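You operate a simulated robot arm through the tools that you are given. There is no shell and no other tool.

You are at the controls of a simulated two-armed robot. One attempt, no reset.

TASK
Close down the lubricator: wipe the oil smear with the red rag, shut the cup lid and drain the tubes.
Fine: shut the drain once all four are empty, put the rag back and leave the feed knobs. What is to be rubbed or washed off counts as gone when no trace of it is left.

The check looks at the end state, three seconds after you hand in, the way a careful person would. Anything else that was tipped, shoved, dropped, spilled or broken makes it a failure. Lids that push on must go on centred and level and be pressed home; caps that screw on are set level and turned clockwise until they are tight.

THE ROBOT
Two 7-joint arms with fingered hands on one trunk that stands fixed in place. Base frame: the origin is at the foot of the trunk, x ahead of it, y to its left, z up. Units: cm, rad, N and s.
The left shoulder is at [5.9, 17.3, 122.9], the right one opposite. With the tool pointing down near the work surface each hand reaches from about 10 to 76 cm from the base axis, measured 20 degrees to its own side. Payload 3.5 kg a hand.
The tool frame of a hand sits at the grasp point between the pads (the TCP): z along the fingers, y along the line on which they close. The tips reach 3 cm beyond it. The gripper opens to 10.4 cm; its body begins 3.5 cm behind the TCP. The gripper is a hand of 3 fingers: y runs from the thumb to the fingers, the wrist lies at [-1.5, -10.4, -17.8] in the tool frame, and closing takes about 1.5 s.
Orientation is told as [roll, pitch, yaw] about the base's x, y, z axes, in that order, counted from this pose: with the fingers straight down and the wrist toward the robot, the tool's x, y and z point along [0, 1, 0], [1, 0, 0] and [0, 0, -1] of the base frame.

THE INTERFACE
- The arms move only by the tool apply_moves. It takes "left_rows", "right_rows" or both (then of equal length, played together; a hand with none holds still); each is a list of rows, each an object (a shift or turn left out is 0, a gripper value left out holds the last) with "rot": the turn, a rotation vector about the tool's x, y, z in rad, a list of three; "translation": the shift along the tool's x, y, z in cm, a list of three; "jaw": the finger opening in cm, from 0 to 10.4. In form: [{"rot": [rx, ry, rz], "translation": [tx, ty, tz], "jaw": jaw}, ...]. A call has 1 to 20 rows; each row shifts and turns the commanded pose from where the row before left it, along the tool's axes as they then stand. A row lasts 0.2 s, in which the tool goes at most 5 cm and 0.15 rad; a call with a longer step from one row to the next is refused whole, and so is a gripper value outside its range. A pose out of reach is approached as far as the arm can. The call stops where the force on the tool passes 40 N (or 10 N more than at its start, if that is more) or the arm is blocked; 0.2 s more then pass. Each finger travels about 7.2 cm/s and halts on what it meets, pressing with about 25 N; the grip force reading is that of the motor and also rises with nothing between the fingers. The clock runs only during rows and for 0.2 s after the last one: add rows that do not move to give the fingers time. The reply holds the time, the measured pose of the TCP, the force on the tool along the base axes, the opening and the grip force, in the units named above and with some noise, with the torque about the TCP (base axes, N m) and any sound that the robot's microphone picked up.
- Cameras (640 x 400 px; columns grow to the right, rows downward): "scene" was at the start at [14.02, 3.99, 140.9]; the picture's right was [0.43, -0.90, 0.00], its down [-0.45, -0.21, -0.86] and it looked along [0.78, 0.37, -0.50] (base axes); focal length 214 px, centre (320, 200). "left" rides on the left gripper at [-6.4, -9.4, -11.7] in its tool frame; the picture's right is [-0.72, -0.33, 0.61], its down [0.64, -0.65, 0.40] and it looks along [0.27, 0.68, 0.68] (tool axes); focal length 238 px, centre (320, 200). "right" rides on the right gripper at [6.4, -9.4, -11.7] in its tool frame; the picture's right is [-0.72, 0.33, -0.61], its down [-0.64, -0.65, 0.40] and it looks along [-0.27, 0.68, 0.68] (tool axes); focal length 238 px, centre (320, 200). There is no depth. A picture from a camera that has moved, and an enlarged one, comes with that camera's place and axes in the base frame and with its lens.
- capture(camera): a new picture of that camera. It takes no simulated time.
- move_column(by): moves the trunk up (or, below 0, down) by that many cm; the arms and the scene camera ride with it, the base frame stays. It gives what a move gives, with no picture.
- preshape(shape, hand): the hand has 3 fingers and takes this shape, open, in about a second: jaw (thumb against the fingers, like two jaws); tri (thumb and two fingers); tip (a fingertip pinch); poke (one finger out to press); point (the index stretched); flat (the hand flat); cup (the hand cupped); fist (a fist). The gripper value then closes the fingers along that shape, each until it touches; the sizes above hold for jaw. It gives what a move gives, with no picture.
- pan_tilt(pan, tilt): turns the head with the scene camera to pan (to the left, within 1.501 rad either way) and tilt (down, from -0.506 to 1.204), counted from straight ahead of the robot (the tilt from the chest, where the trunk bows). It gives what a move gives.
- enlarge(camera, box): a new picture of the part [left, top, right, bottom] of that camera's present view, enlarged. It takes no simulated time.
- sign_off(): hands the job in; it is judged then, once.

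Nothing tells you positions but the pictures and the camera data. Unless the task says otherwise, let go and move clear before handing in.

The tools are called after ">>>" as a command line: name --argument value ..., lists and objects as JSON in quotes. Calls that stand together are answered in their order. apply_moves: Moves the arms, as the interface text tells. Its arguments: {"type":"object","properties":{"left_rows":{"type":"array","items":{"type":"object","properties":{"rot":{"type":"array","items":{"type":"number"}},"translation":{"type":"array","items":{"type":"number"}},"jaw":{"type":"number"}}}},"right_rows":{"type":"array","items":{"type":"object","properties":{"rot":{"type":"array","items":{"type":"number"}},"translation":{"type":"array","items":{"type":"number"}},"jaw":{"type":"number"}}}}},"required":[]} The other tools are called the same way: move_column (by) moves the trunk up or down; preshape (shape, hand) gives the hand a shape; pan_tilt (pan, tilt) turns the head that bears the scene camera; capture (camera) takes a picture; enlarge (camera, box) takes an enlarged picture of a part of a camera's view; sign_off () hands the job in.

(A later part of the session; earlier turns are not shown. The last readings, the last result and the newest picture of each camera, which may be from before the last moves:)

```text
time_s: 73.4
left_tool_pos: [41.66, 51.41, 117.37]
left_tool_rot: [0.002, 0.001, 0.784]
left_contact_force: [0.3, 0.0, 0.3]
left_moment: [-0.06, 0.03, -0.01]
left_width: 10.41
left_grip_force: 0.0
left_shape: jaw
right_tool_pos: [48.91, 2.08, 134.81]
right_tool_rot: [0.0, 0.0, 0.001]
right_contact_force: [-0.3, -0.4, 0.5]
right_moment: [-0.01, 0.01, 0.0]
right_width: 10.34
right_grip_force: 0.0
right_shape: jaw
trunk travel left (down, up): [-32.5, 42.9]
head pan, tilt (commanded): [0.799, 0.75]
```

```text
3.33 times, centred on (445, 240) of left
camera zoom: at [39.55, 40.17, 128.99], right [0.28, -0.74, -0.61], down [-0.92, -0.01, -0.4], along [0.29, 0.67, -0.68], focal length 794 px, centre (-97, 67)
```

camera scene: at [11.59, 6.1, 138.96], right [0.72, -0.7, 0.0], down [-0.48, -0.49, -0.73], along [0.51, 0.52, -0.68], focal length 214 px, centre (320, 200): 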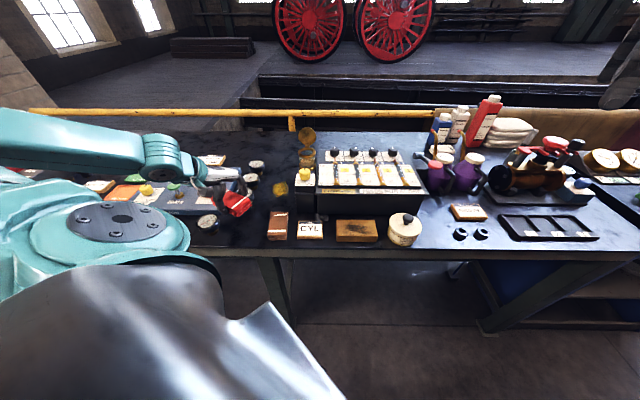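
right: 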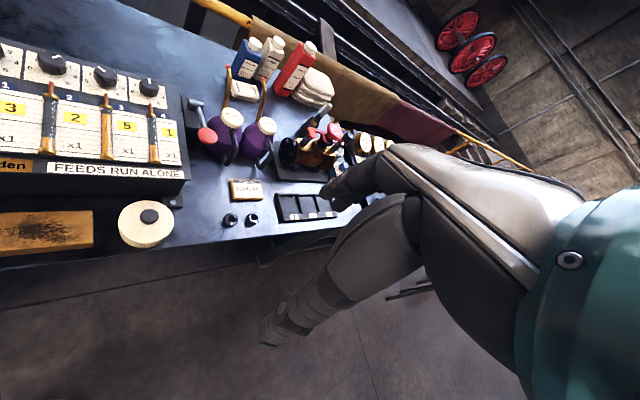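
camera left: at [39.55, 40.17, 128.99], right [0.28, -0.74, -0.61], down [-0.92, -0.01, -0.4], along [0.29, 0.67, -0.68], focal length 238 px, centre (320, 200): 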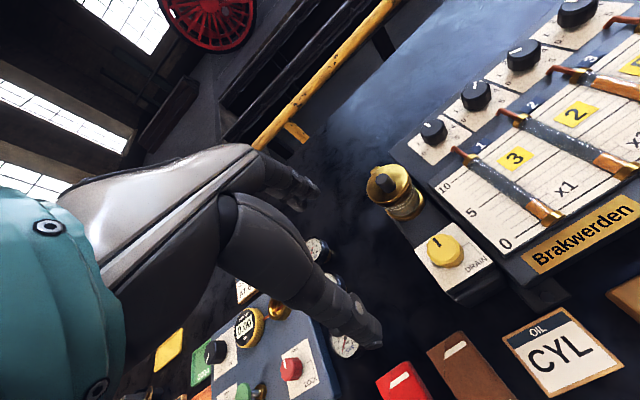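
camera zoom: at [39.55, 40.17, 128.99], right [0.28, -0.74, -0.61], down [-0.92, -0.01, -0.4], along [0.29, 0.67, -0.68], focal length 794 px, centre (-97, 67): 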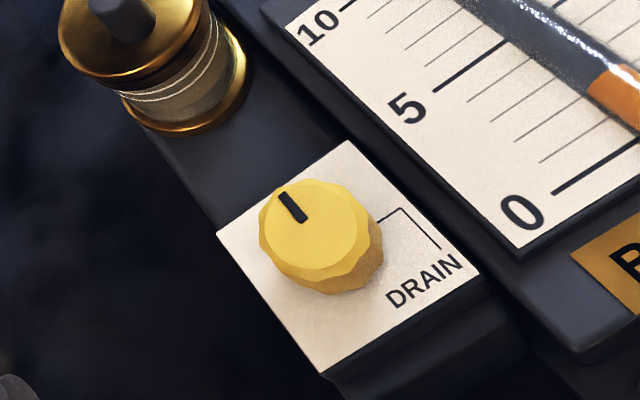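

The lid is down with a thin line at the rim; I'll press gently on its handle to be sure it is fully shut.

>>> apply_moves --left_rows '[{"translation": [-1.84, 3.41, 0], "jaw": 0.0}, {"translation": [-1.84, 3.41, 0]}, {"translation": [-1.84, 3.41, 0]}, {"translation": [0, 0, 3]}, {"translation": [0, 0, 3]}, {}, {}, {}]'

>>> enlarge --camera "scene" --box '[285, 100, 345, 170]'

>>> enlarge --camera "left" --box '[240, 140, 440, 340]'

```text
time_s: 75.2
left_tool_pos: [52.63, 54.74, 111.28]
left_tool_rot: [-0.001, 0.001, 0.785]
left_contact_force: [-0.3, -0.1, -1.0]
left_moment: [0.02, 0.01, -0.01]
left_width: 0.0
left_grip_force: 25.5
left_shape: jaw
right_tool_pos: [48.87, 2.23, 134.91]
right_tool_rot: [0.001, -0.001, 0.0]
right_contact_force: [0.2, -0.6, -0.7]
right_moment: [0.01, -0.03, 0.0]
right_width: 10.35
right_grip_force: 0.1
right_shape: jaw
trunk travel left (down, up): [-32.5, 42.9]
head pan, tilt (commanded): [0.799, 0.75]
```

```text
5.71 times, centred on (315, 135) of scene
camera zoom: at [11.6, 6.08, 138.96], right [0.72, -0.7, 0.0], down [-0.48, -0.49, -0.73], along [0.51, 0.52, -0.68], focal length 1226 px, centre (349, 571)
```

zoom: 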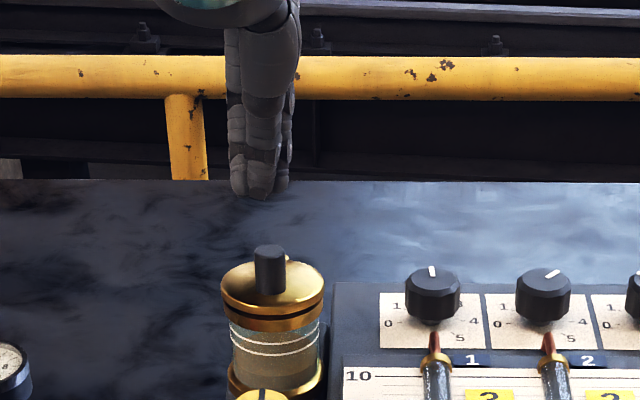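

```text
2.00 times, centred on (340, 240) of left
camera zoom: at [50.62, 43.51, 122.92], right [0.28, -0.74, -0.61], down [-0.91, -0.01, -0.4], along [0.29, 0.67, -0.68], focal length 477 px, centre (280, 120)
```

zoom: 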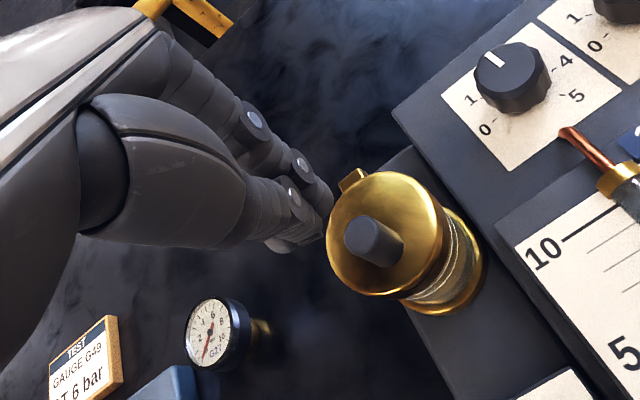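

>>> apply_moves --left_rows '[{"translation": [0, 0, 1.5]}, {"translation": [0, 0, 1.2]}, {"translation": [0, 0, 0.4]}, {"translation": [0, 0, 0.3]}, {}]'

```text
time_s: 76.4
left_tool_pos: [52.73, 54.51, 107.97]
left_tool_rot: [0.0, -0.001, 0.787]
left_contact_force: [-0.5, 0.3, -0.1]
left_moment: [-0.01, 0.0, 0.01]
left_width: 0.02
left_grip_force: 24.9
left_shape: jaw
right_tool_pos: [48.96, 2.28, 134.94]
right_tool_rot: [-0.001, 0.0, -0.001]
right_contact_force: [0.2, -0.1, -0.1]
right_moment: [0.01, -0.04, 0.01]
right_width: 10.37
right_grip_force: 0.1
right_shape: jaw
trunk travel left (down, up): [-32.5, 42.9]
head pan, tilt (commanded): [0.799, 0.75]
```

>>> apply_moves --left_rows '[{"translation": [0, 0, 0.3]}, {"translation": [0, 0, 0.3]}, {}]'

>>> enlarge --camera "scene" --box '[285, 100, 345, 170]'

>>> enlarge --camera "left" --box '[240, 140, 440, 340]'

```text
time_s: 77.2
left_tool_pos: [52.74, 54.69, 107.42]
left_tool_rot: [-0.003, -0.001, 0.785]
left_contact_force: [-0.5, 1.4, 5.2]
left_moment: [0.02, -0.03, 0.0]
left_width: 0.0
left_grip_force: 24.7
left_shape: jaw
right_tool_pos: [48.93, 2.2, 134.77]
right_tool_rot: [-0.001, 0.0, -0.002]
right_contact_force: [-1.1, -0.2, -0.1]
right_moment: [0.03, 0.0, 0.01]
right_width: 10.34
right_grip_force: 0.1
right_shape: jaw
trunk travel left (down, up): [-32.5, 42.9]
head pan, tilt (commanded): [0.799, 0.75]
```

```text
5.71 times, centred on (315, 135) of scene
camera zoom: at [11.57, 6.05, 138.97], right [0.72, -0.7, 0.0], down [-0.48, -0.49, -0.73], along [0.51, 0.52, -0.68], focal length 1226 px, centre (349, 571)
```

zoom: 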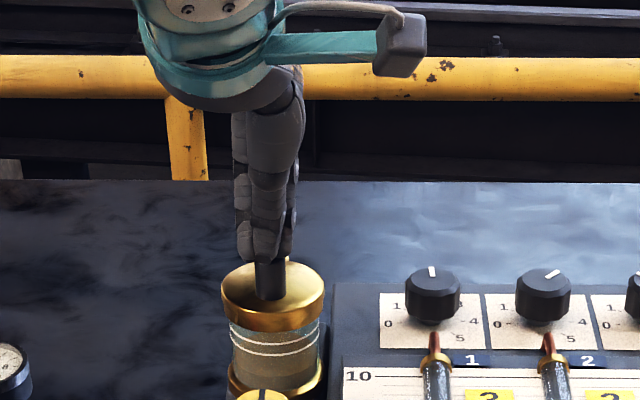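

```text
2.00 times, centred on (340, 240) of left
camera zoom: at [50.65, 43.41, 119.01], right [0.28, -0.74, -0.61], down [-0.91, -0.01, -0.41], along [0.29, 0.67, -0.68], focal length 477 px, centre (280, 120)
```

zoom: 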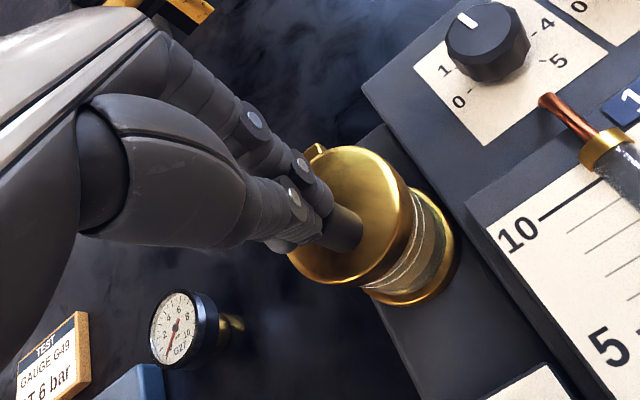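

The thin gap has closed under the press. A little more pressure to seat it, then lift off and check.

>>> apply_moves --left_rows '[{"translation": [0, 0, 0.2]}, {"translation": [0, 0, 0.2]}, {}]'

>>> apply_moves --left_rows '[{"translation": [0, 0, -0.6]}, {"translation": [0, 0, -2]}, {"translation": [0, 0, -3]}, {"translation": [0, 0, -3]}, {"translation": [0, -3, 0]}, {"translation": [0, -4, 0]}, {}]'

>>> enlarge --camera "scene" --box '[285, 120, 345, 180]'

>>> capture --camera "left"

```text
time_s: 78.0
left_tool_pos: [52.82, 54.59, 107.28]
left_tool_rot: [-0.003, -0.008, 0.784]
left_contact_force: [2.4, 4.9, 23.2]
left_moment: [0.17, -0.21, 0.02]
left_width: 0.03
left_grip_force: 25.0
left_shape: jaw
right_tool_pos: [48.96, 2.14, 134.99]
right_tool_rot: [0.003, 0.0, 0.0]
right_contact_force: [0.0, 0.0, 0.4]
right_moment: [0.0, -0.01, 0.0]
right_width: 10.36
right_grip_force: 0.0
right_shape: jaw
trunk travel left (down, up): [-32.5, 42.9]
head pan, tilt (commanded): [0.799, 0.75]
```

```text
time_s: 79.6
left_tool_pos: [47.99, 49.7, 115.48]
left_tool_rot: [0.0, 0.001, 0.788]
left_contact_force: [-1.1, -1.3, -0.4]
left_moment: [-0.01, 0.04, 0.03]
left_width: 0.01
left_grip_force: 25.2
left_shape: jaw
right_tool_pos: [49.04, 2.2, 134.83]
right_tool_rot: [0.001, 0.001, -0.001]
right_contact_force: [1.0, 0.0, 0.6]
right_moment: [0.0, -0.01, -0.01]
right_width: 10.35
right_grip_force: 0.0
right_shape: jaw
trunk travel left (down, up): [-32.5, 42.9]
head pan, tilt (commanded): [0.799, 0.75]
```

```text
6.67 times, centred on (315, 150) of scene
camera zoom: at [11.66, 6.1, 138.95], right [0.72, -0.7, 0.0], down [-0.48, -0.49, -0.73], along [0.51, 0.52, -0.68], focal length 1430 px, centre (353, 533)
```

zoom: 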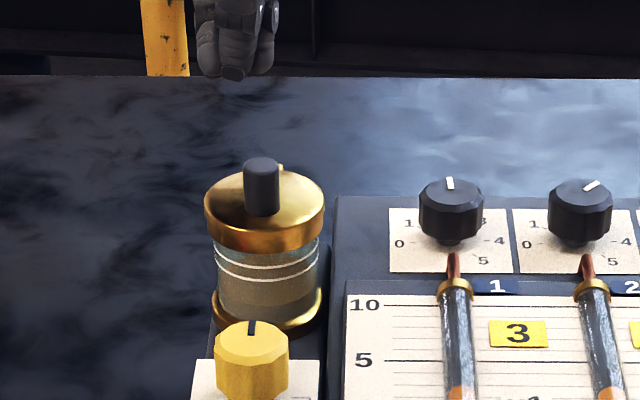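

```text
taken
camera left: at [45.78, 38.49, 127.12], right [0.28, -0.74, -0.61], down [-0.91, -0.01, -0.4], along [0.29, 0.67, -0.68], focal length 238 px, centre (320, 200)
```

left: 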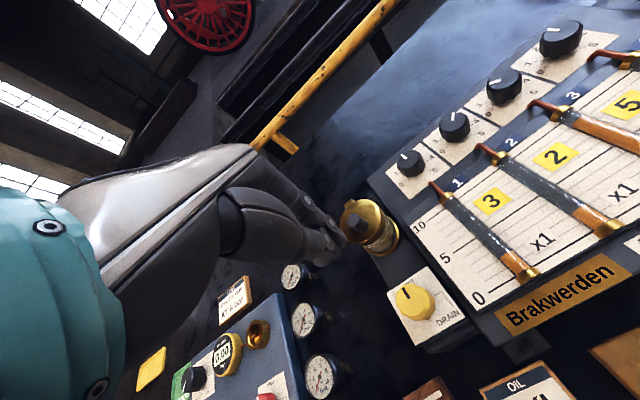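

The lid is now fully shut with no gap. Next the drain knob at about (46.2, 48.1, top z≈100.3): to keep clear of the cup and panel I'll start at yaw 1.57 and turn to 0. Rotating high up first.

>>> apply_moves --left_rows '[{"rot": [0, 0, -0.1305], "jaw": 5.2}, {"rot": [0, 0, -0.1305]}, {"rot": [0, 0, -0.1305]}, {"rot": [0, 0, -0.1305]}, {"rot": [0, 0, -0.1305]}, {"rot": [0, 0, -0.1305]}, {"translation": [1.2, -1.6, 0]}, {"translation": [0, 0, 4]}, {}]'

>>> capture --camera "left"

>>> enlarge --camera "scene" --box '[265, 110, 365, 200]'

```text
time_s: 81.6
left_tool_pos: [46.82, 48.26, 111.66]
left_tool_rot: [0.0, 0.001, 1.568]
left_contact_force: [-1.2, -0.5, -0.7]
left_moment: [0.0, -0.03, 0.01]
left_width: 5.18
left_grip_force: 0.0
left_shape: jaw
right_tool_pos: [48.84, 2.11, 134.9]
right_tool_rot: [-0.001, -0.002, 0.001]
right_contact_force: [0.3, -0.1, 0.4]
right_moment: [-0.02, 0.03, 0.01]
right_width: 10.34
right_grip_force: 0.2
right_shape: jaw
trunk travel left (down, up): [-32.5, 42.9]
head pan, tilt (commanded): [0.799, 0.75]
```

```text
taken
camera left: at [53.11, 38.65, 123.3], right [0.72, -0.33, -0.61], down [-0.64, -0.65, -0.41], along [-0.27, 0.68, -0.68], focal length 238 px, centre (320, 200)
```

left: 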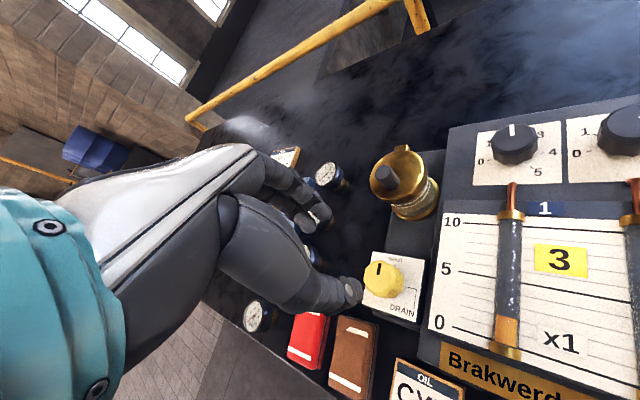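

```text
4.44 times, centred on (315, 155) of scene
camera zoom: at [11.53, 6.02, 138.97], right [0.72, -0.7, 0.0], down [-0.47, -0.49, -0.73], along [0.51, 0.52, -0.68], focal length 953 px, centre (342, 400)
```

zoom: 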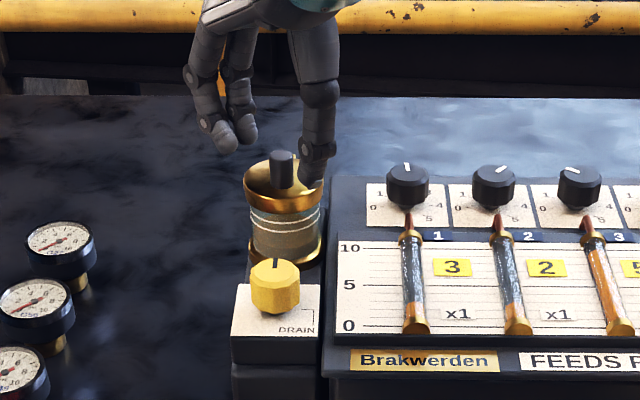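

>>> enlarge --camera "left" --box '[280, 180, 440, 340]'

>>> enlarge --camera "scene" --box '[285, 155, 335, 195]'

```text
2.50 times, centred on (360, 260) of left
camera zoom: at [53.11, 38.65, 123.3], right [0.72, -0.33, -0.61], down [-0.64, -0.65, -0.41], along [-0.27, 0.68, -0.68], focal length 596 px, centre (220, 50)
```

zoom: 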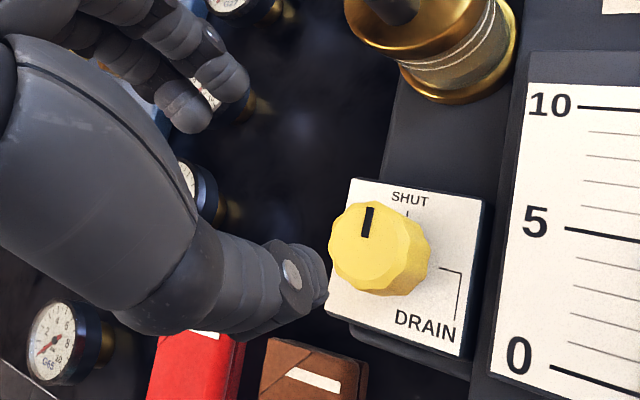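

```text
10.00 times, centred on (310, 175) of scene
camera zoom: at [11.53, 6.02, 138.97], right [0.72, -0.7, 0.0], down [-0.47, -0.49, -0.73], along [0.51, 0.52, -0.68], focal length 2145 px, centre (420, 450)
```

zoom: 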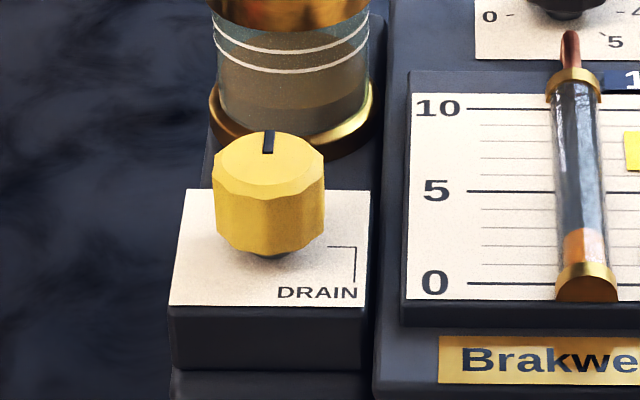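

Both marks are visible: SHUT at 12 o'clock, DRAIN at 3 o'clock. The knob centre is at (45.87, 47.97). I'll centre and lower to just above the knob for a check.

>>> apply_moves --left_rows '[{"translation": [0.55, 0, 0]}, {"translation": [0, 0, 2.5]}, {"translation": [0, 0, 2.5]}, {"translation": [0, 0, 2.2]}, {}]'

>>> enlarge --camera "left" --box '[260, 160, 420, 320]'

>>> enlarge --camera "scene" --box '[275, 130, 355, 200]'

```text
time_s: 82.8
left_tool_pos: [46.26, 47.97, 104.44]
left_tool_rot: [0.0, -0.001, 1.569]
left_contact_force: [0.4, -0.4, -0.3]
left_moment: [0.04, 0.02, 0.0]
left_width: 5.18
left_grip_force: 0.1
left_shape: jaw
right_tool_pos: [48.98, 2.15, 134.88]
right_tool_rot: [0.002, 0.001, 0.0]
right_contact_force: [0.6, -0.4, 0.0]
right_moment: [0.01, 0.01, -0.02]
right_width: 10.36
right_grip_force: 0.0
right_shape: jaw
trunk travel left (down, up): [-32.5, 42.9]
head pan, tilt (commanded): [0.799, 0.75]
```

```text
2.50 times, centred on (340, 240) of left
camera zoom: at [52.51, 38.55, 116.04], right [0.72, -0.33, -0.61], down [-0.64, -0.65, -0.4], along [-0.27, 0.68, -0.68], focal length 596 px, centre (270, 100)
```

zoom: 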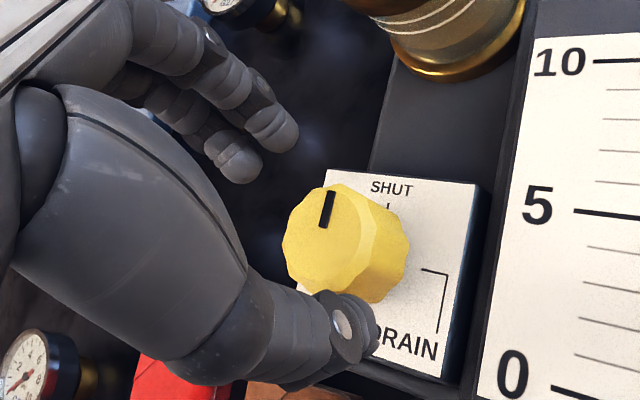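

```text
5.71 times, centred on (315, 165) of scene
camera zoom: at [11.59, 6.06, 138.96], right [0.72, -0.7, 0.0], down [-0.48, -0.49, -0.73], along [0.51, 0.52, -0.68], focal length 1226 px, centre (349, 400)
```

zoom: 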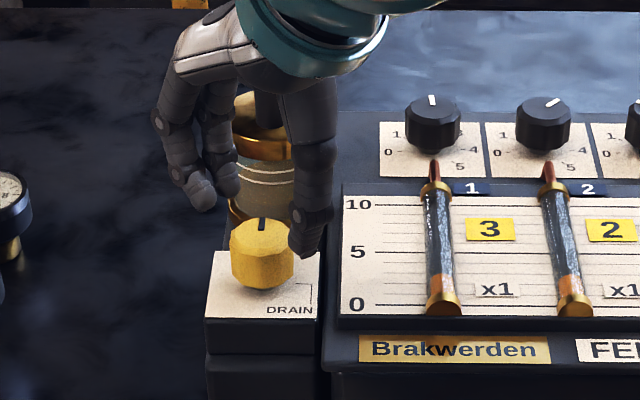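

>>> apply_moves --left_rows '[{"translation": [0, 0, 1.0]}, {"translation": [0, 0, 1.0]}, {"translation": [0, 0, 0.9]}, {"translation": [0, 0, 0.7]}, {}]'

>>> enlarge --camera "left" --box '[260, 160, 420, 320]'

>>> enlarge --camera "scene" --box '[275, 130, 355, 200]'

```text
time_s: 84.0
left_tool_pos: [46.12, 48.11, 100.82]
left_tool_rot: [-0.002, 0.0, 1.571]
left_contact_force: [-1.5, -0.7, -0.6]
left_moment: [-0.05, 0.0, 0.01]
left_width: 5.21
left_grip_force: 0.1
left_shape: jaw
right_tool_pos: [49.09, 2.12, 134.87]
right_tool_rot: [0.0, 0.0, 0.0]
right_contact_force: [-0.3, 0.0, 0.2]
right_moment: [0.01, 0.0, -0.01]
right_width: 10.36
right_grip_force: 0.0
right_shape: jaw
trunk travel left (down, up): [-32.5, 42.9]
head pan, tilt (commanded): [0.799, 0.75]
```

```text
2.50 times, centred on (340, 240) of left
camera zoom: at [52.56, 38.66, 112.44], right [0.72, -0.33, -0.61], down [-0.64, -0.65, -0.4], along [-0.27, 0.68, -0.68], focal length 596 px, centre (270, 100)
```

zoom: 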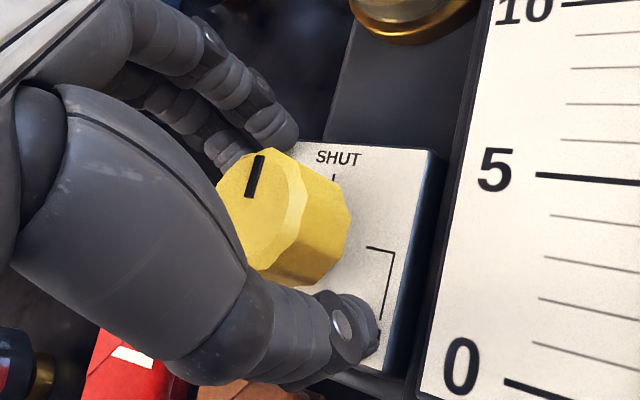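

```text
5.71 times, centred on (315, 165) of scene
camera zoom: at [11.62, 6.08, 138.96], right [0.72, -0.7, 0.0], down [-0.48, -0.49, -0.73], along [0.51, 0.52, -0.68], focal length 1226 px, centre (349, 400)
```

zoom: 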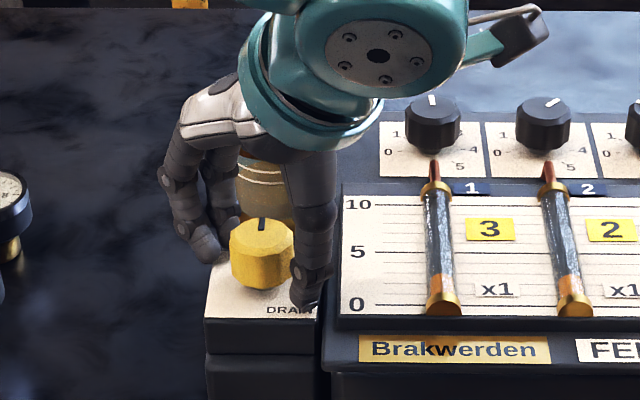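

>>> apply_moves --left_rows '[{"jaw": 4.2}, {"jaw": 2.0}, {}, {}, {}, {}]'

>>> enlarge --camera "left" --box '[260, 160, 420, 320]'

>>> enlarge --camera "scene" --box '[275, 130, 355, 200]'

```text
time_s: 85.4
left_tool_pos: [46.08, 48.16, 100.69]
left_tool_rot: [0.0, 0.0, 1.567]
left_contact_force: [0.2, -5.4, -3.5]
left_moment: [-0.16, -0.01, 0.03]
left_width: 2.43
left_grip_force: 24.9
left_shape: jaw
right_tool_pos: [48.87, 2.13, 134.9]
right_tool_rot: [-0.001, 0.0, 0.0]
right_contact_force: [0.7, 0.1, 0.0]
right_moment: [0.02, 0.01, -0.05]
right_width: 10.35
right_grip_force: 0.1
right_shape: jaw
trunk travel left (down, up): [-32.5, 42.9]
head pan, tilt (commanded): [0.799, 0.75]
```

```text
2.50 times, centred on (340, 240) of left
camera zoom: at [52.58, 38.61, 112.43], right [0.72, -0.33, -0.61], down [-0.64, -0.65, -0.4], along [-0.27, 0.68, -0.68], focal length 596 px, centre (270, 100)
```

zoom: 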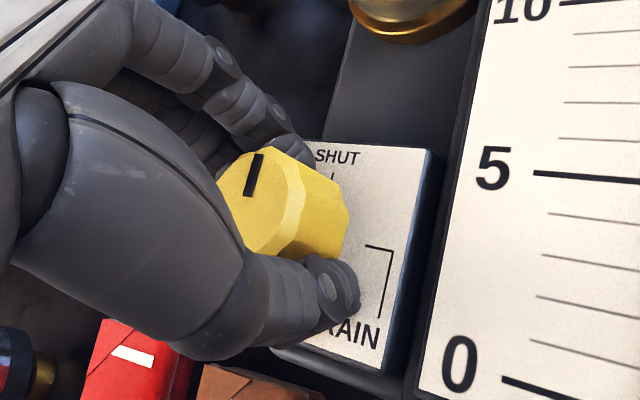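

```text
5.71 times, centred on (315, 165) of scene
camera zoom: at [11.65, 6.03, 138.95], right [0.72, -0.7, 0.0], down [-0.48, -0.49, -0.73], along [0.51, 0.52, -0.68], focal length 1226 px, centre (349, 400)
```

zoom: 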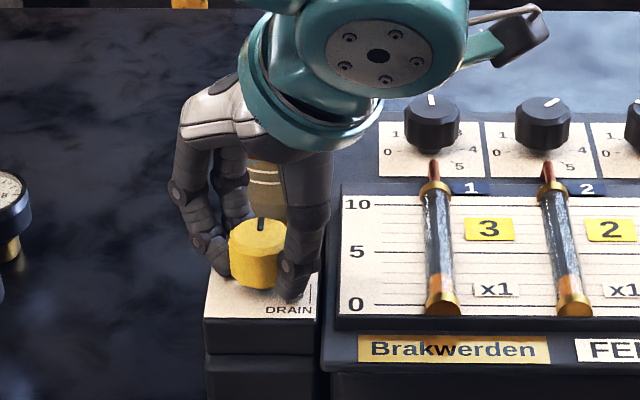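

Gripped the knob firmly. Turning clockwise, first 45 degrees.

>>> apply_moves --left_rows '[{"rot": [0, 0, 0.1309], "translation": [-0.023, -0.029, 0]}, {"rot": [0, 0, 0.1309], "translation": [-0.023, -0.029, 0]}, {"rot": [0, 0, 0.1309], "translation": [-0.023, -0.029, 0]}, {"rot": [0, 0, 0.1309], "translation": [-0.023, -0.029, 0]}, {"rot": [0, 0, 0.1309], "translation": [-0.023, -0.029, 0]}, {"rot": [0, 0, 0.1309], "translation": [-0.023, -0.029, 0]}, {}]'

>>> enlarge --camera "left" --box '[240, 120, 440, 320]'

>>> enlarge --camera "scene" --box '[275, 130, 355, 200]'

```text
time_s: 87.0
left_tool_pos: [46.27, 47.82, 100.75]
left_tool_rot: [0.0, 0.002, 0.782]
left_contact_force: [-0.5, -2.0, -3.5]
left_moment: [-0.08, 0.01, 0.0]
left_width: 2.43
left_grip_force: 24.9
left_shape: jaw
right_tool_pos: [49.04, 2.26, 134.82]
right_tool_rot: [0.0, -0.001, 0.0]
right_contact_force: [0.2, 0.2, 0.4]
right_moment: [-0.02, 0.01, 0.0]
right_width: 10.37
right_grip_force: 0.1
right_shape: jaw
trunk travel left (down, up): [-32.5, 42.9]
head pan, tilt (commanded): [0.799, 0.75]
```

```text
2.00 times, centred on (340, 220) of left
camera zoom: at [44.06, 36.73, 112.41], right [0.28, -0.74, -0.61], down [-0.91, -0.01, -0.4], along [0.3, 0.67, -0.68], focal length 477 px, centre (280, 160)
```

zoom: 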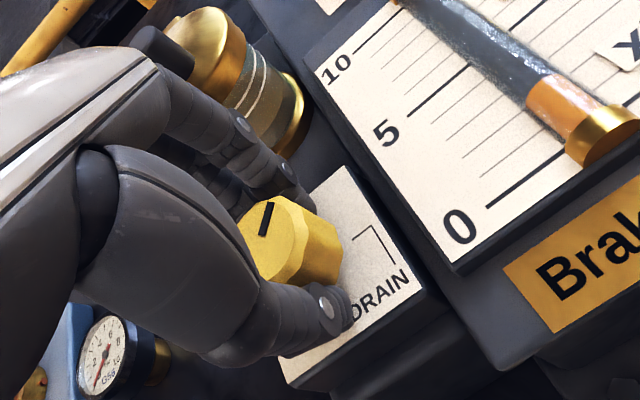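

```text
5.71 times, centred on (315, 165) of scene
camera zoom: at [11.64, 6.08, 138.95], right [0.72, -0.7, 0.0], down [-0.48, -0.49, -0.73], along [0.51, 0.52, -0.68], focal length 1226 px, centre (349, 400)
```

zoom: 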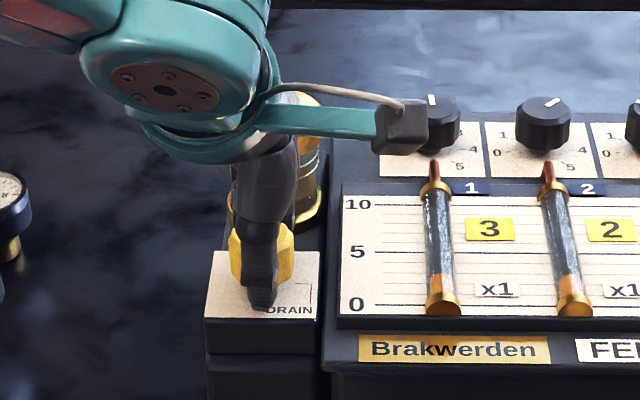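

The knob turns with the hand. Continuing the second 45 degrees.

>>> apply_moves --left_rows '[{"rot": [0, 0, 0.1309], "translation": [-0.023, -0.029, 0]}, {"rot": [0, 0, 0.1309], "translation": [-0.023, -0.029, 0]}, {"rot": [0, 0, 0.1309], "translation": [-0.023, -0.029, 0]}, {"rot": [0, 0, 0.1309], "translation": [-0.023, -0.029, 0]}, {"rot": [0, 0, 0.1309], "translation": [-0.023, -0.029, 0]}, {"rot": [0, 0, 0.1309], "translation": [-0.023, -0.029, 0]}, {}]'

>>> enlarge --camera "left" --box '[240, 120, 440, 320]'

>>> enlarge --camera "scene" --box '[275, 130, 435, 230]'

>>> enlarge --camera "right" --box '[0, 0, 260, 200]'

```text
time_s: 88.6
left_tool_pos: [46.12, 47.79, 100.67]
left_tool_rot: [0.001, 0.0, -0.001]
left_contact_force: [1.8, 2.6, -0.8]
left_moment: [0.05, 0.0, 0.0]
left_width: 2.44
left_grip_force: 24.9
left_shape: jaw
right_tool_pos: [48.97, 2.28, 134.82]
right_tool_rot: [0.0, 0.0, 0.0]
right_contact_force: [-0.1, -0.4, 0.8]
right_moment: [0.03, -0.04, -0.04]
right_width: 10.37
right_grip_force: 0.2
right_shape: jaw
trunk travel left (down, up): [-32.5, 42.9]
head pan, tilt (commanded): [0.799, 0.75]
```

```text
2.00 times, centred on (340, 220) of left
camera zoom: at [36.68, 41.37, 112.35], right [-0.33, -0.72, -0.61], down [-0.65, 0.64, -0.4], along [0.68, 0.27, -0.68], focal length 477 px, centre (280, 160)
```

zoom: 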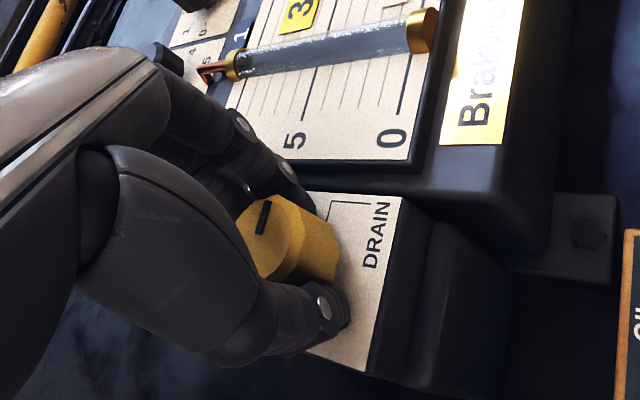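

```text
4.00 times, centred on (355, 180) of scene
camera zoom: at [11.65, 6.12, 138.95], right [0.72, -0.7, 0.0], down [-0.48, -0.49, -0.73], along [0.51, 0.52, -0.68], focal length 858 px, centre (180, 280)
```

zoom: 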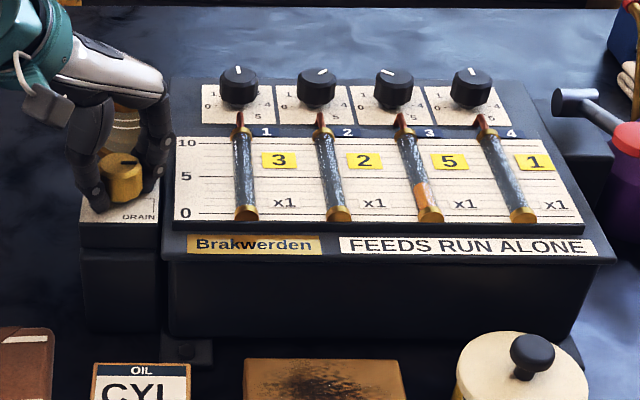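

```text
2.00 times, centred on (130, 100) of right
camera zoom: at [39.54, 8.57, 146.51], right [0.33, -0.72, 0.61], down [-0.65, -0.64, -0.4], along [0.68, -0.27, -0.68], focal length 477 px, centre (700, 400)
```

zoom: 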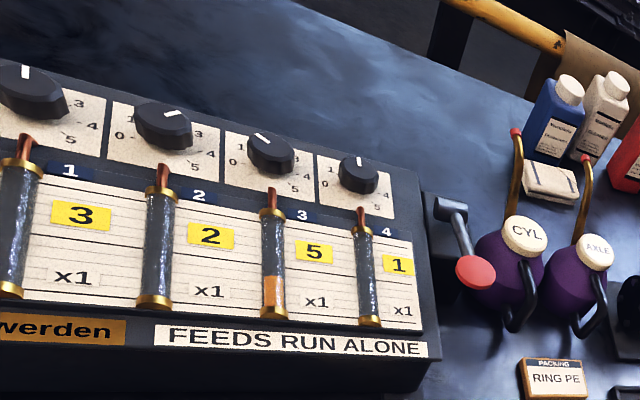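

It is draining: tubes 1, 2 and 4 look empty and tube 3 is down to about 3. I'll hold still and wait.

>>> apply_moves --left_rows '[{}, {}, {}, {}, {}, {}, {}, {}, {}, {}, {}, {}]'

>>> enlarge --camera "scene" --box '[310, 150, 430, 190]'

>>> enlarge --camera "right" --box '[0, 60, 180, 180]'

```text
time_s: 91.2
left_tool_pos: [46.11, 47.81, 100.71]
left_tool_rot: [0.002, -0.001, -0.003]
left_contact_force: [2.1, 2.5, -0.6]
left_moment: [0.07, 0.02, 0.0]
left_width: 2.48
left_grip_force: 25.1
left_shape: jaw
right_tool_pos: [48.99, 2.36, 134.94]
right_tool_rot: [0.0, 0.0, 0.001]
right_contact_force: [0.0, 0.4, 0.7]
right_moment: [-0.02, 0.01, -0.02]
right_width: 10.38
right_grip_force: 0.0
right_shape: jaw
trunk travel left (down, up): [-32.5, 42.9]
head pan, tilt (commanded): [0.799, 0.75]
```

```text
5.33 times, centred on (370, 170) of scene
camera zoom: at [11.66, 6.13, 138.95], right [0.72, -0.7, 0.0], down [-0.48, -0.49, -0.73], along [0.51, 0.52, -0.68], focal length 1144 px, centre (53, 360)
```

zoom: 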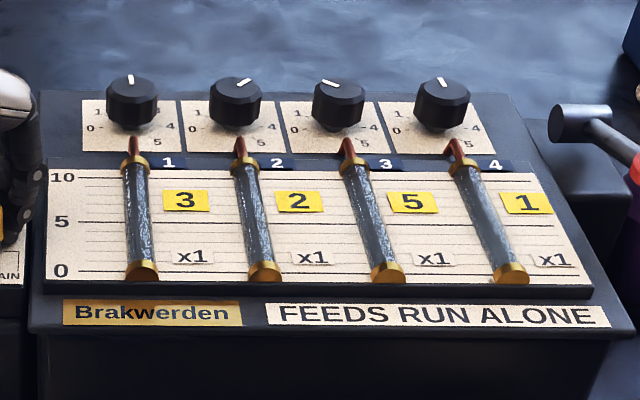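

```text
3.33 times, centred on (90, 120) of right
camera zoom: at [39.54, 8.58, 146.51], right [0.33, -0.72, 0.61], down [-0.65, -0.64, -0.4], along [0.68, -0.27, -0.68], focal length 794 px, centre (1087, 467)
```

zoom: 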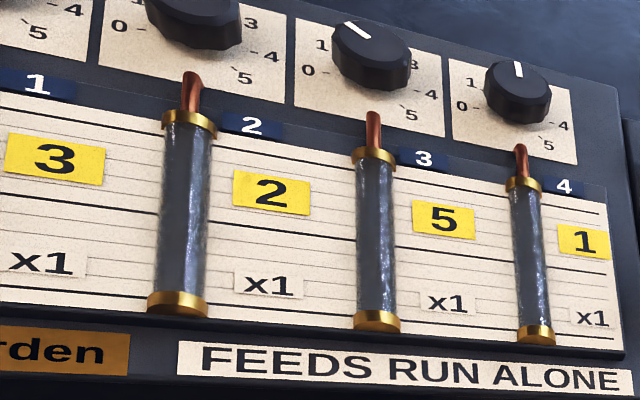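

All four tubes look empty. I'll wait a bit longer to be sure, then turn the knob back to SHUT.

>>> apply_moves --left_rows '[{}, {}, {}, {}, {}, {}, {}, {}]'

>>> enlarge --camera "scene" --box '[315, 165, 375, 190]'

>>> enlarge --camera "scene" --box '[360, 165, 420, 190]'

>>> enlarge --camera "left" --box '[300, 60, 460, 200]'

```text
time_s: 93.0
left_tool_pos: [46.2, 47.79, 100.73]
left_tool_rot: [-0.001, 0.0, -0.003]
left_contact_force: [1.1, 2.6, -0.9]
left_moment: [0.07, 0.0, 0.04]
left_width: 2.46
left_grip_force: 25.0
left_shape: jaw
right_tool_pos: [48.99, 2.27, 134.84]
right_tool_rot: [-0.001, 0.001, -0.001]
right_contact_force: [-0.3, -0.3, 0.8]
right_moment: [0.01, -0.03, -0.01]
right_width: 10.34
right_grip_force: 0.0
right_shape: jaw
trunk travel left (down, up): [-32.5, 42.9]
head pan, tilt (commanded): [0.799, 0.75]
```

```text
10.67 times, centred on (345, 178) of scene
camera zoom: at [11.66, 6.13, 138.95], right [0.72, -0.7, 0.0], down [-0.48, -0.49, -0.73], along [0.51, 0.52, -0.68], focal length 2288 px, centre (53, 440)
```

zoom: 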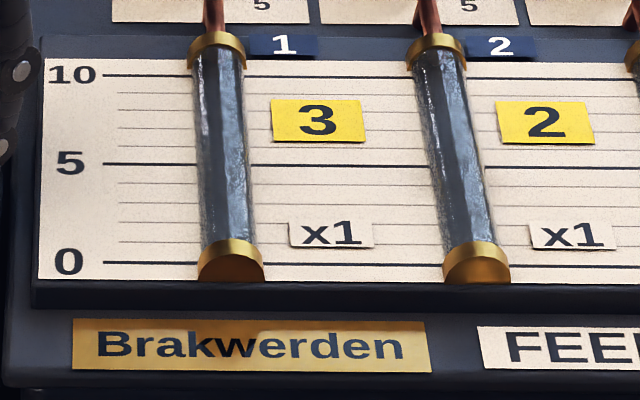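

```text
10.67 times, centred on (390, 178) of scene
camera zoom: at [11.66, 6.13, 138.95], right [0.72, -0.7, 0.0], down [-0.48, -0.49, -0.73], along [0.51, 0.52, -0.68], focal length 2288 px, centre (-427, 440)
```

zoom: 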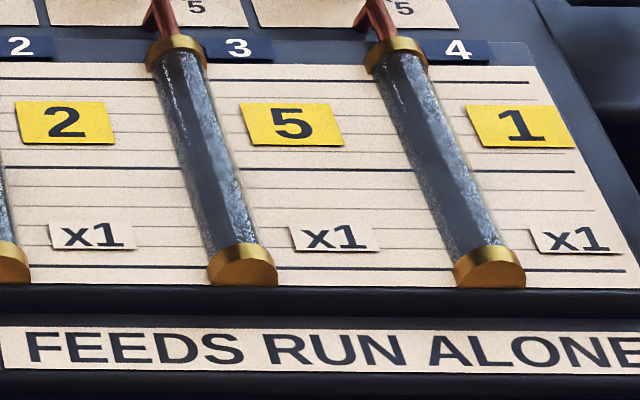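

```text
2.86 times, centred on (380, 130) of left
camera zoom: at [36.69, 41.35, 112.35], right [-0.33, -0.72, -0.61], down [-0.65, 0.64, -0.4], along [0.68, 0.27, -0.68], focal length 681 px, centre (149, 400)
```

zoom: 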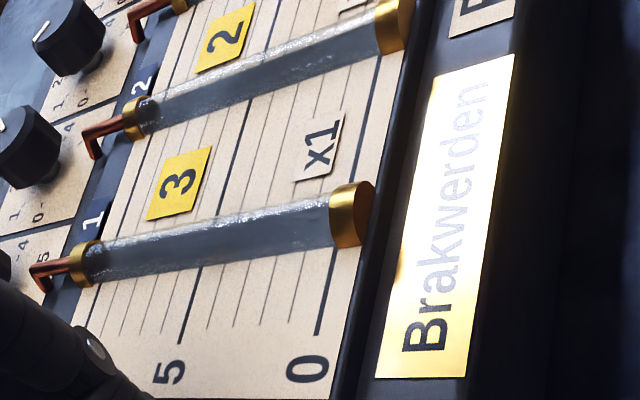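

All four tubes are empty. Turning the knob back counter-clockwise to SHUT.

>>> apply_moves --left_rows '[{"rot": [0, 0, -0.1309], "translation": [0.033, 0.019, 0]}, {"rot": [0, 0, -0.1309], "translation": [0.033, 0.019, 0]}, {"rot": [0, 0, -0.1309], "translation": [0.033, 0.019, 0]}, {"rot": [0, 0, -0.1309], "translation": [0.033, 0.019, 0]}, {"rot": [0, 0, -0.1309], "translation": [0.033, 0.019, 0]}, {"rot": [0, 0, -0.1309], "translation": [0.033, 0.019, 0]}, {"rot": [0, 0, -0.1309], "translation": [0.033, 0.019, 0]}, {"rot": [0, 0, -0.1309], "translation": [0.033, 0.019, 0]}, {"rot": [0, 0, -0.1309], "translation": [0.033, 0.019, 0]}, {"rot": [0, 0, -0.1309], "translation": [0.033, 0.019, 0]}, {"rot": [0, 0, -0.1309], "translation": [0.033, 0.019, 0]}, {"rot": [0, 0, -0.1309], "translation": [0.033, 0.019, 0]}, {}]'

>>> enlarge --camera "left" --box '[240, 120, 440, 320]'

>>> enlarge --camera "scene" --box '[285, 155, 335, 195]'

```text
time_s: 95.8
left_tool_pos: [46.18, 47.99, 100.78]
left_tool_rot: [0.0, 0.001, 1.568]
left_contact_force: [3.0, -9.0, -6.6]
left_moment: [-0.26, -0.09, 0.0]
left_width: 2.41
left_grip_force: 25.3
left_shape: jaw
right_tool_pos: [49.12, 2.19, 134.87]
right_tool_rot: [0.001, 0.0, 0.0]
right_contact_force: [0.0, 0.2, -0.6]
right_moment: [0.01, 0.01, -0.03]
right_width: 10.35
right_grip_force: 0.1
right_shape: jaw
trunk travel left (down, up): [-32.5, 42.9]
head pan, tilt (commanded): [0.799, 0.75]
```

```text
2.00 times, centred on (340, 220) of left
camera zoom: at [52.53, 38.59, 112.42], right [0.72, -0.33, -0.61], down [-0.64, -0.65, -0.4], along [-0.27, 0.68, -0.68], focal length 477 px, centre (280, 160)
```

zoom: 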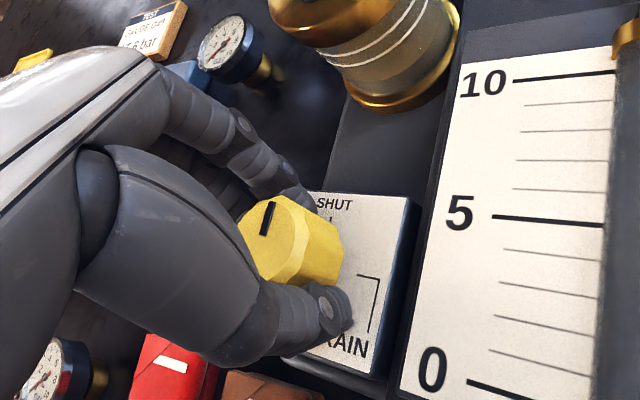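

```text
10.00 times, centred on (310, 175) of scene
camera zoom: at [11.71, 6.0, 138.95], right [0.72, -0.7, 0.0], down [-0.48, -0.49, -0.73], along [0.51, 0.52, -0.68], focal length 2145 px, centre (420, 450)
```

zoom: 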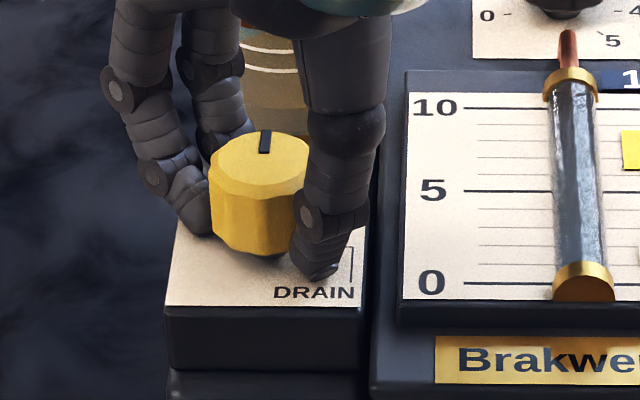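

>>> apply_moves --left_rows '[{"rot": [0, 0, -0.05]}, {"rot": [0, 0, -0.04]}, {}]'

>>> enlarge --camera "scene" --box '[295, 160, 325, 185]'

>>> enlarge --camera "left" --box '[290, 160, 390, 260]'

```text
time_s: 96.6
left_tool_pos: [46.24, 48.03, 100.77]
left_tool_rot: [-0.001, 0.0, 1.659]
left_contact_force: [6.5, -7.9, -6.9]
left_moment: [-0.18, -0.16, -0.15]
left_width: 2.4
left_grip_force: 25.3
left_shape: jaw
right_tool_pos: [49.14, 2.06, 134.93]
right_tool_rot: [0.0, 0.001, 0.0]
right_contact_force: [-0.4, 0.4, -0.3]
right_moment: [0.04, -0.01, 0.02]
right_width: 10.37
right_grip_force: 0.1
right_shape: jaw
trunk travel left (down, up): [-32.5, 42.9]
head pan, tilt (commanded): [0.799, 0.75]
```

```text
16.00 times, centred on (310, 172) of scene
camera zoom: at [11.75, 6.02, 138.94], right [0.72, -0.7, 0.0], down [-0.48, -0.49, -0.73], along [0.51, 0.52, -0.68], focal length 3432 px, centre (480, 640)
```

zoom: 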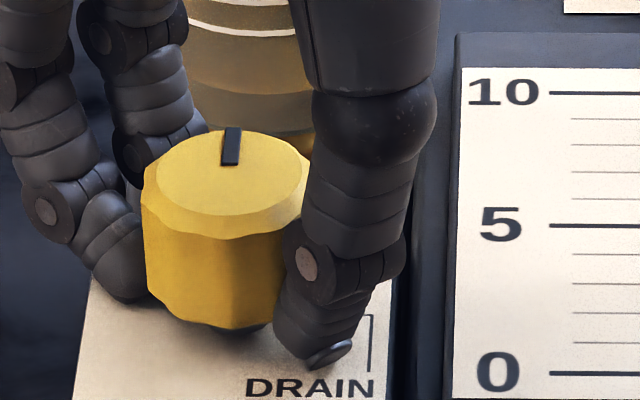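

```text
4.00 times, centred on (340, 210) of left
camera zoom: at [53.38, 39.18, 112.4], right [0.75, -0.26, -0.61], down [-0.58, -0.71, -0.4], along [-0.33, 0.66, -0.68], focal length 953 px, centre (240, 160)
```

zoom: 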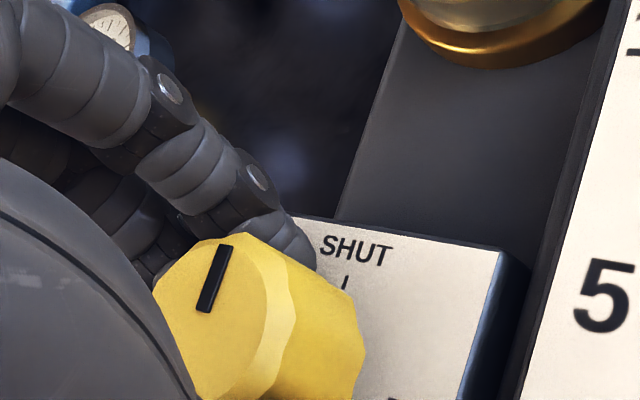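

The knob is against its SHUT stop with the pointer at 12 o'clock. Releasing and lifting straight up.

>>> apply_moves --left_rows '[{"rot": [0, 0, 0.02]}, {"jaw": 5.0}, {}, {}, {"translation": [0, 0, -1]}, {"translation": [0, 0, -3]}, {"translation": [0, 0, -4]}, {"translation": [0, 0, -4]}, {}]'

>>> enlarge --camera "scene" --box '[275, 130, 435, 230]'

>>> enlarge --camera "scene" --box '[295, 160, 325, 185]'

>>> capture --camera "left"

```text
time_s: 98.6
left_tool_pos: [46.08, 48.28, 112.67]
left_tool_rot: [0.003, 0.0, 1.639]
left_contact_force: [0.5, -1.3, 0.3]
left_moment: [0.01, 0.0, 0.02]
left_width: 4.97
left_grip_force: 0.1
left_shape: jaw
right_tool_pos: [49.0, 2.24, 134.82]
right_tool_rot: [0.0, 0.0, 0.002]
right_contact_force: [-0.7, -0.3, -0.9]
right_moment: [0.01, -0.04, 0.02]
right_width: 10.36
right_grip_force: 0.0
right_shape: jaw
trunk travel left (down, up): [-32.5, 42.9]
head pan, tilt (commanded): [0.799, 0.75]
```

```text
4.00 times, centred on (355, 180) of scene
camera zoom: at [11.65, 6.12, 138.95], right [0.72, -0.7, 0.0], down [-0.48, -0.49, -0.73], along [0.51, 0.52, -0.68], focal length 858 px, centre (180, 280)
```

zoom: 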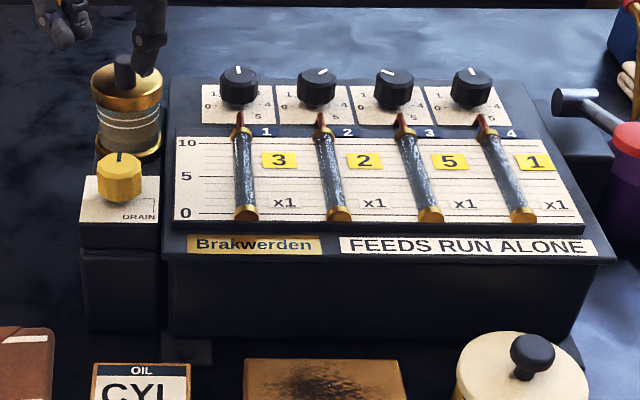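

```text
16.00 times, centred on (310, 172) of scene
camera zoom: at [11.65, 6.12, 138.95], right [0.72, -0.7, 0.0], down [-0.48, -0.49, -0.73], along [0.51, 0.52, -0.68], focal length 3432 px, centre (480, 640)
```

zoom: 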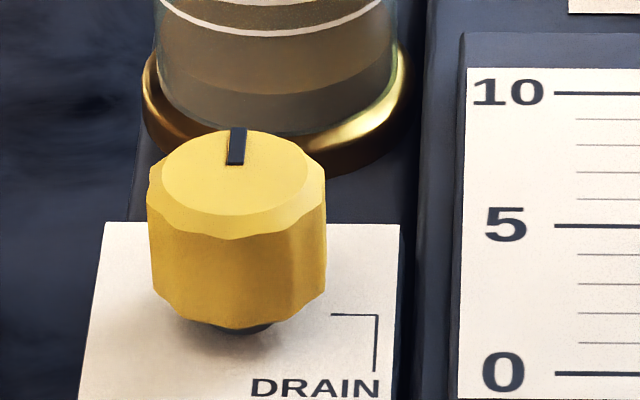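

```text
taken
camera left: at [53.02, 39.23, 124.42], right [0.74, -0.28, -0.61], down [-0.59, -0.7, -0.4], along [-0.32, 0.66, -0.68], focal length 238 px, centre (320, 200)
```

left: 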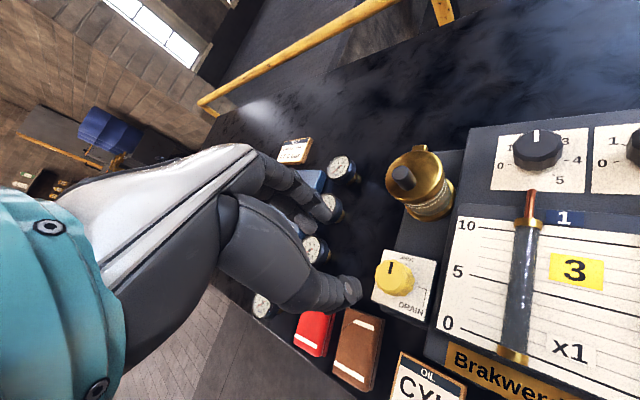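

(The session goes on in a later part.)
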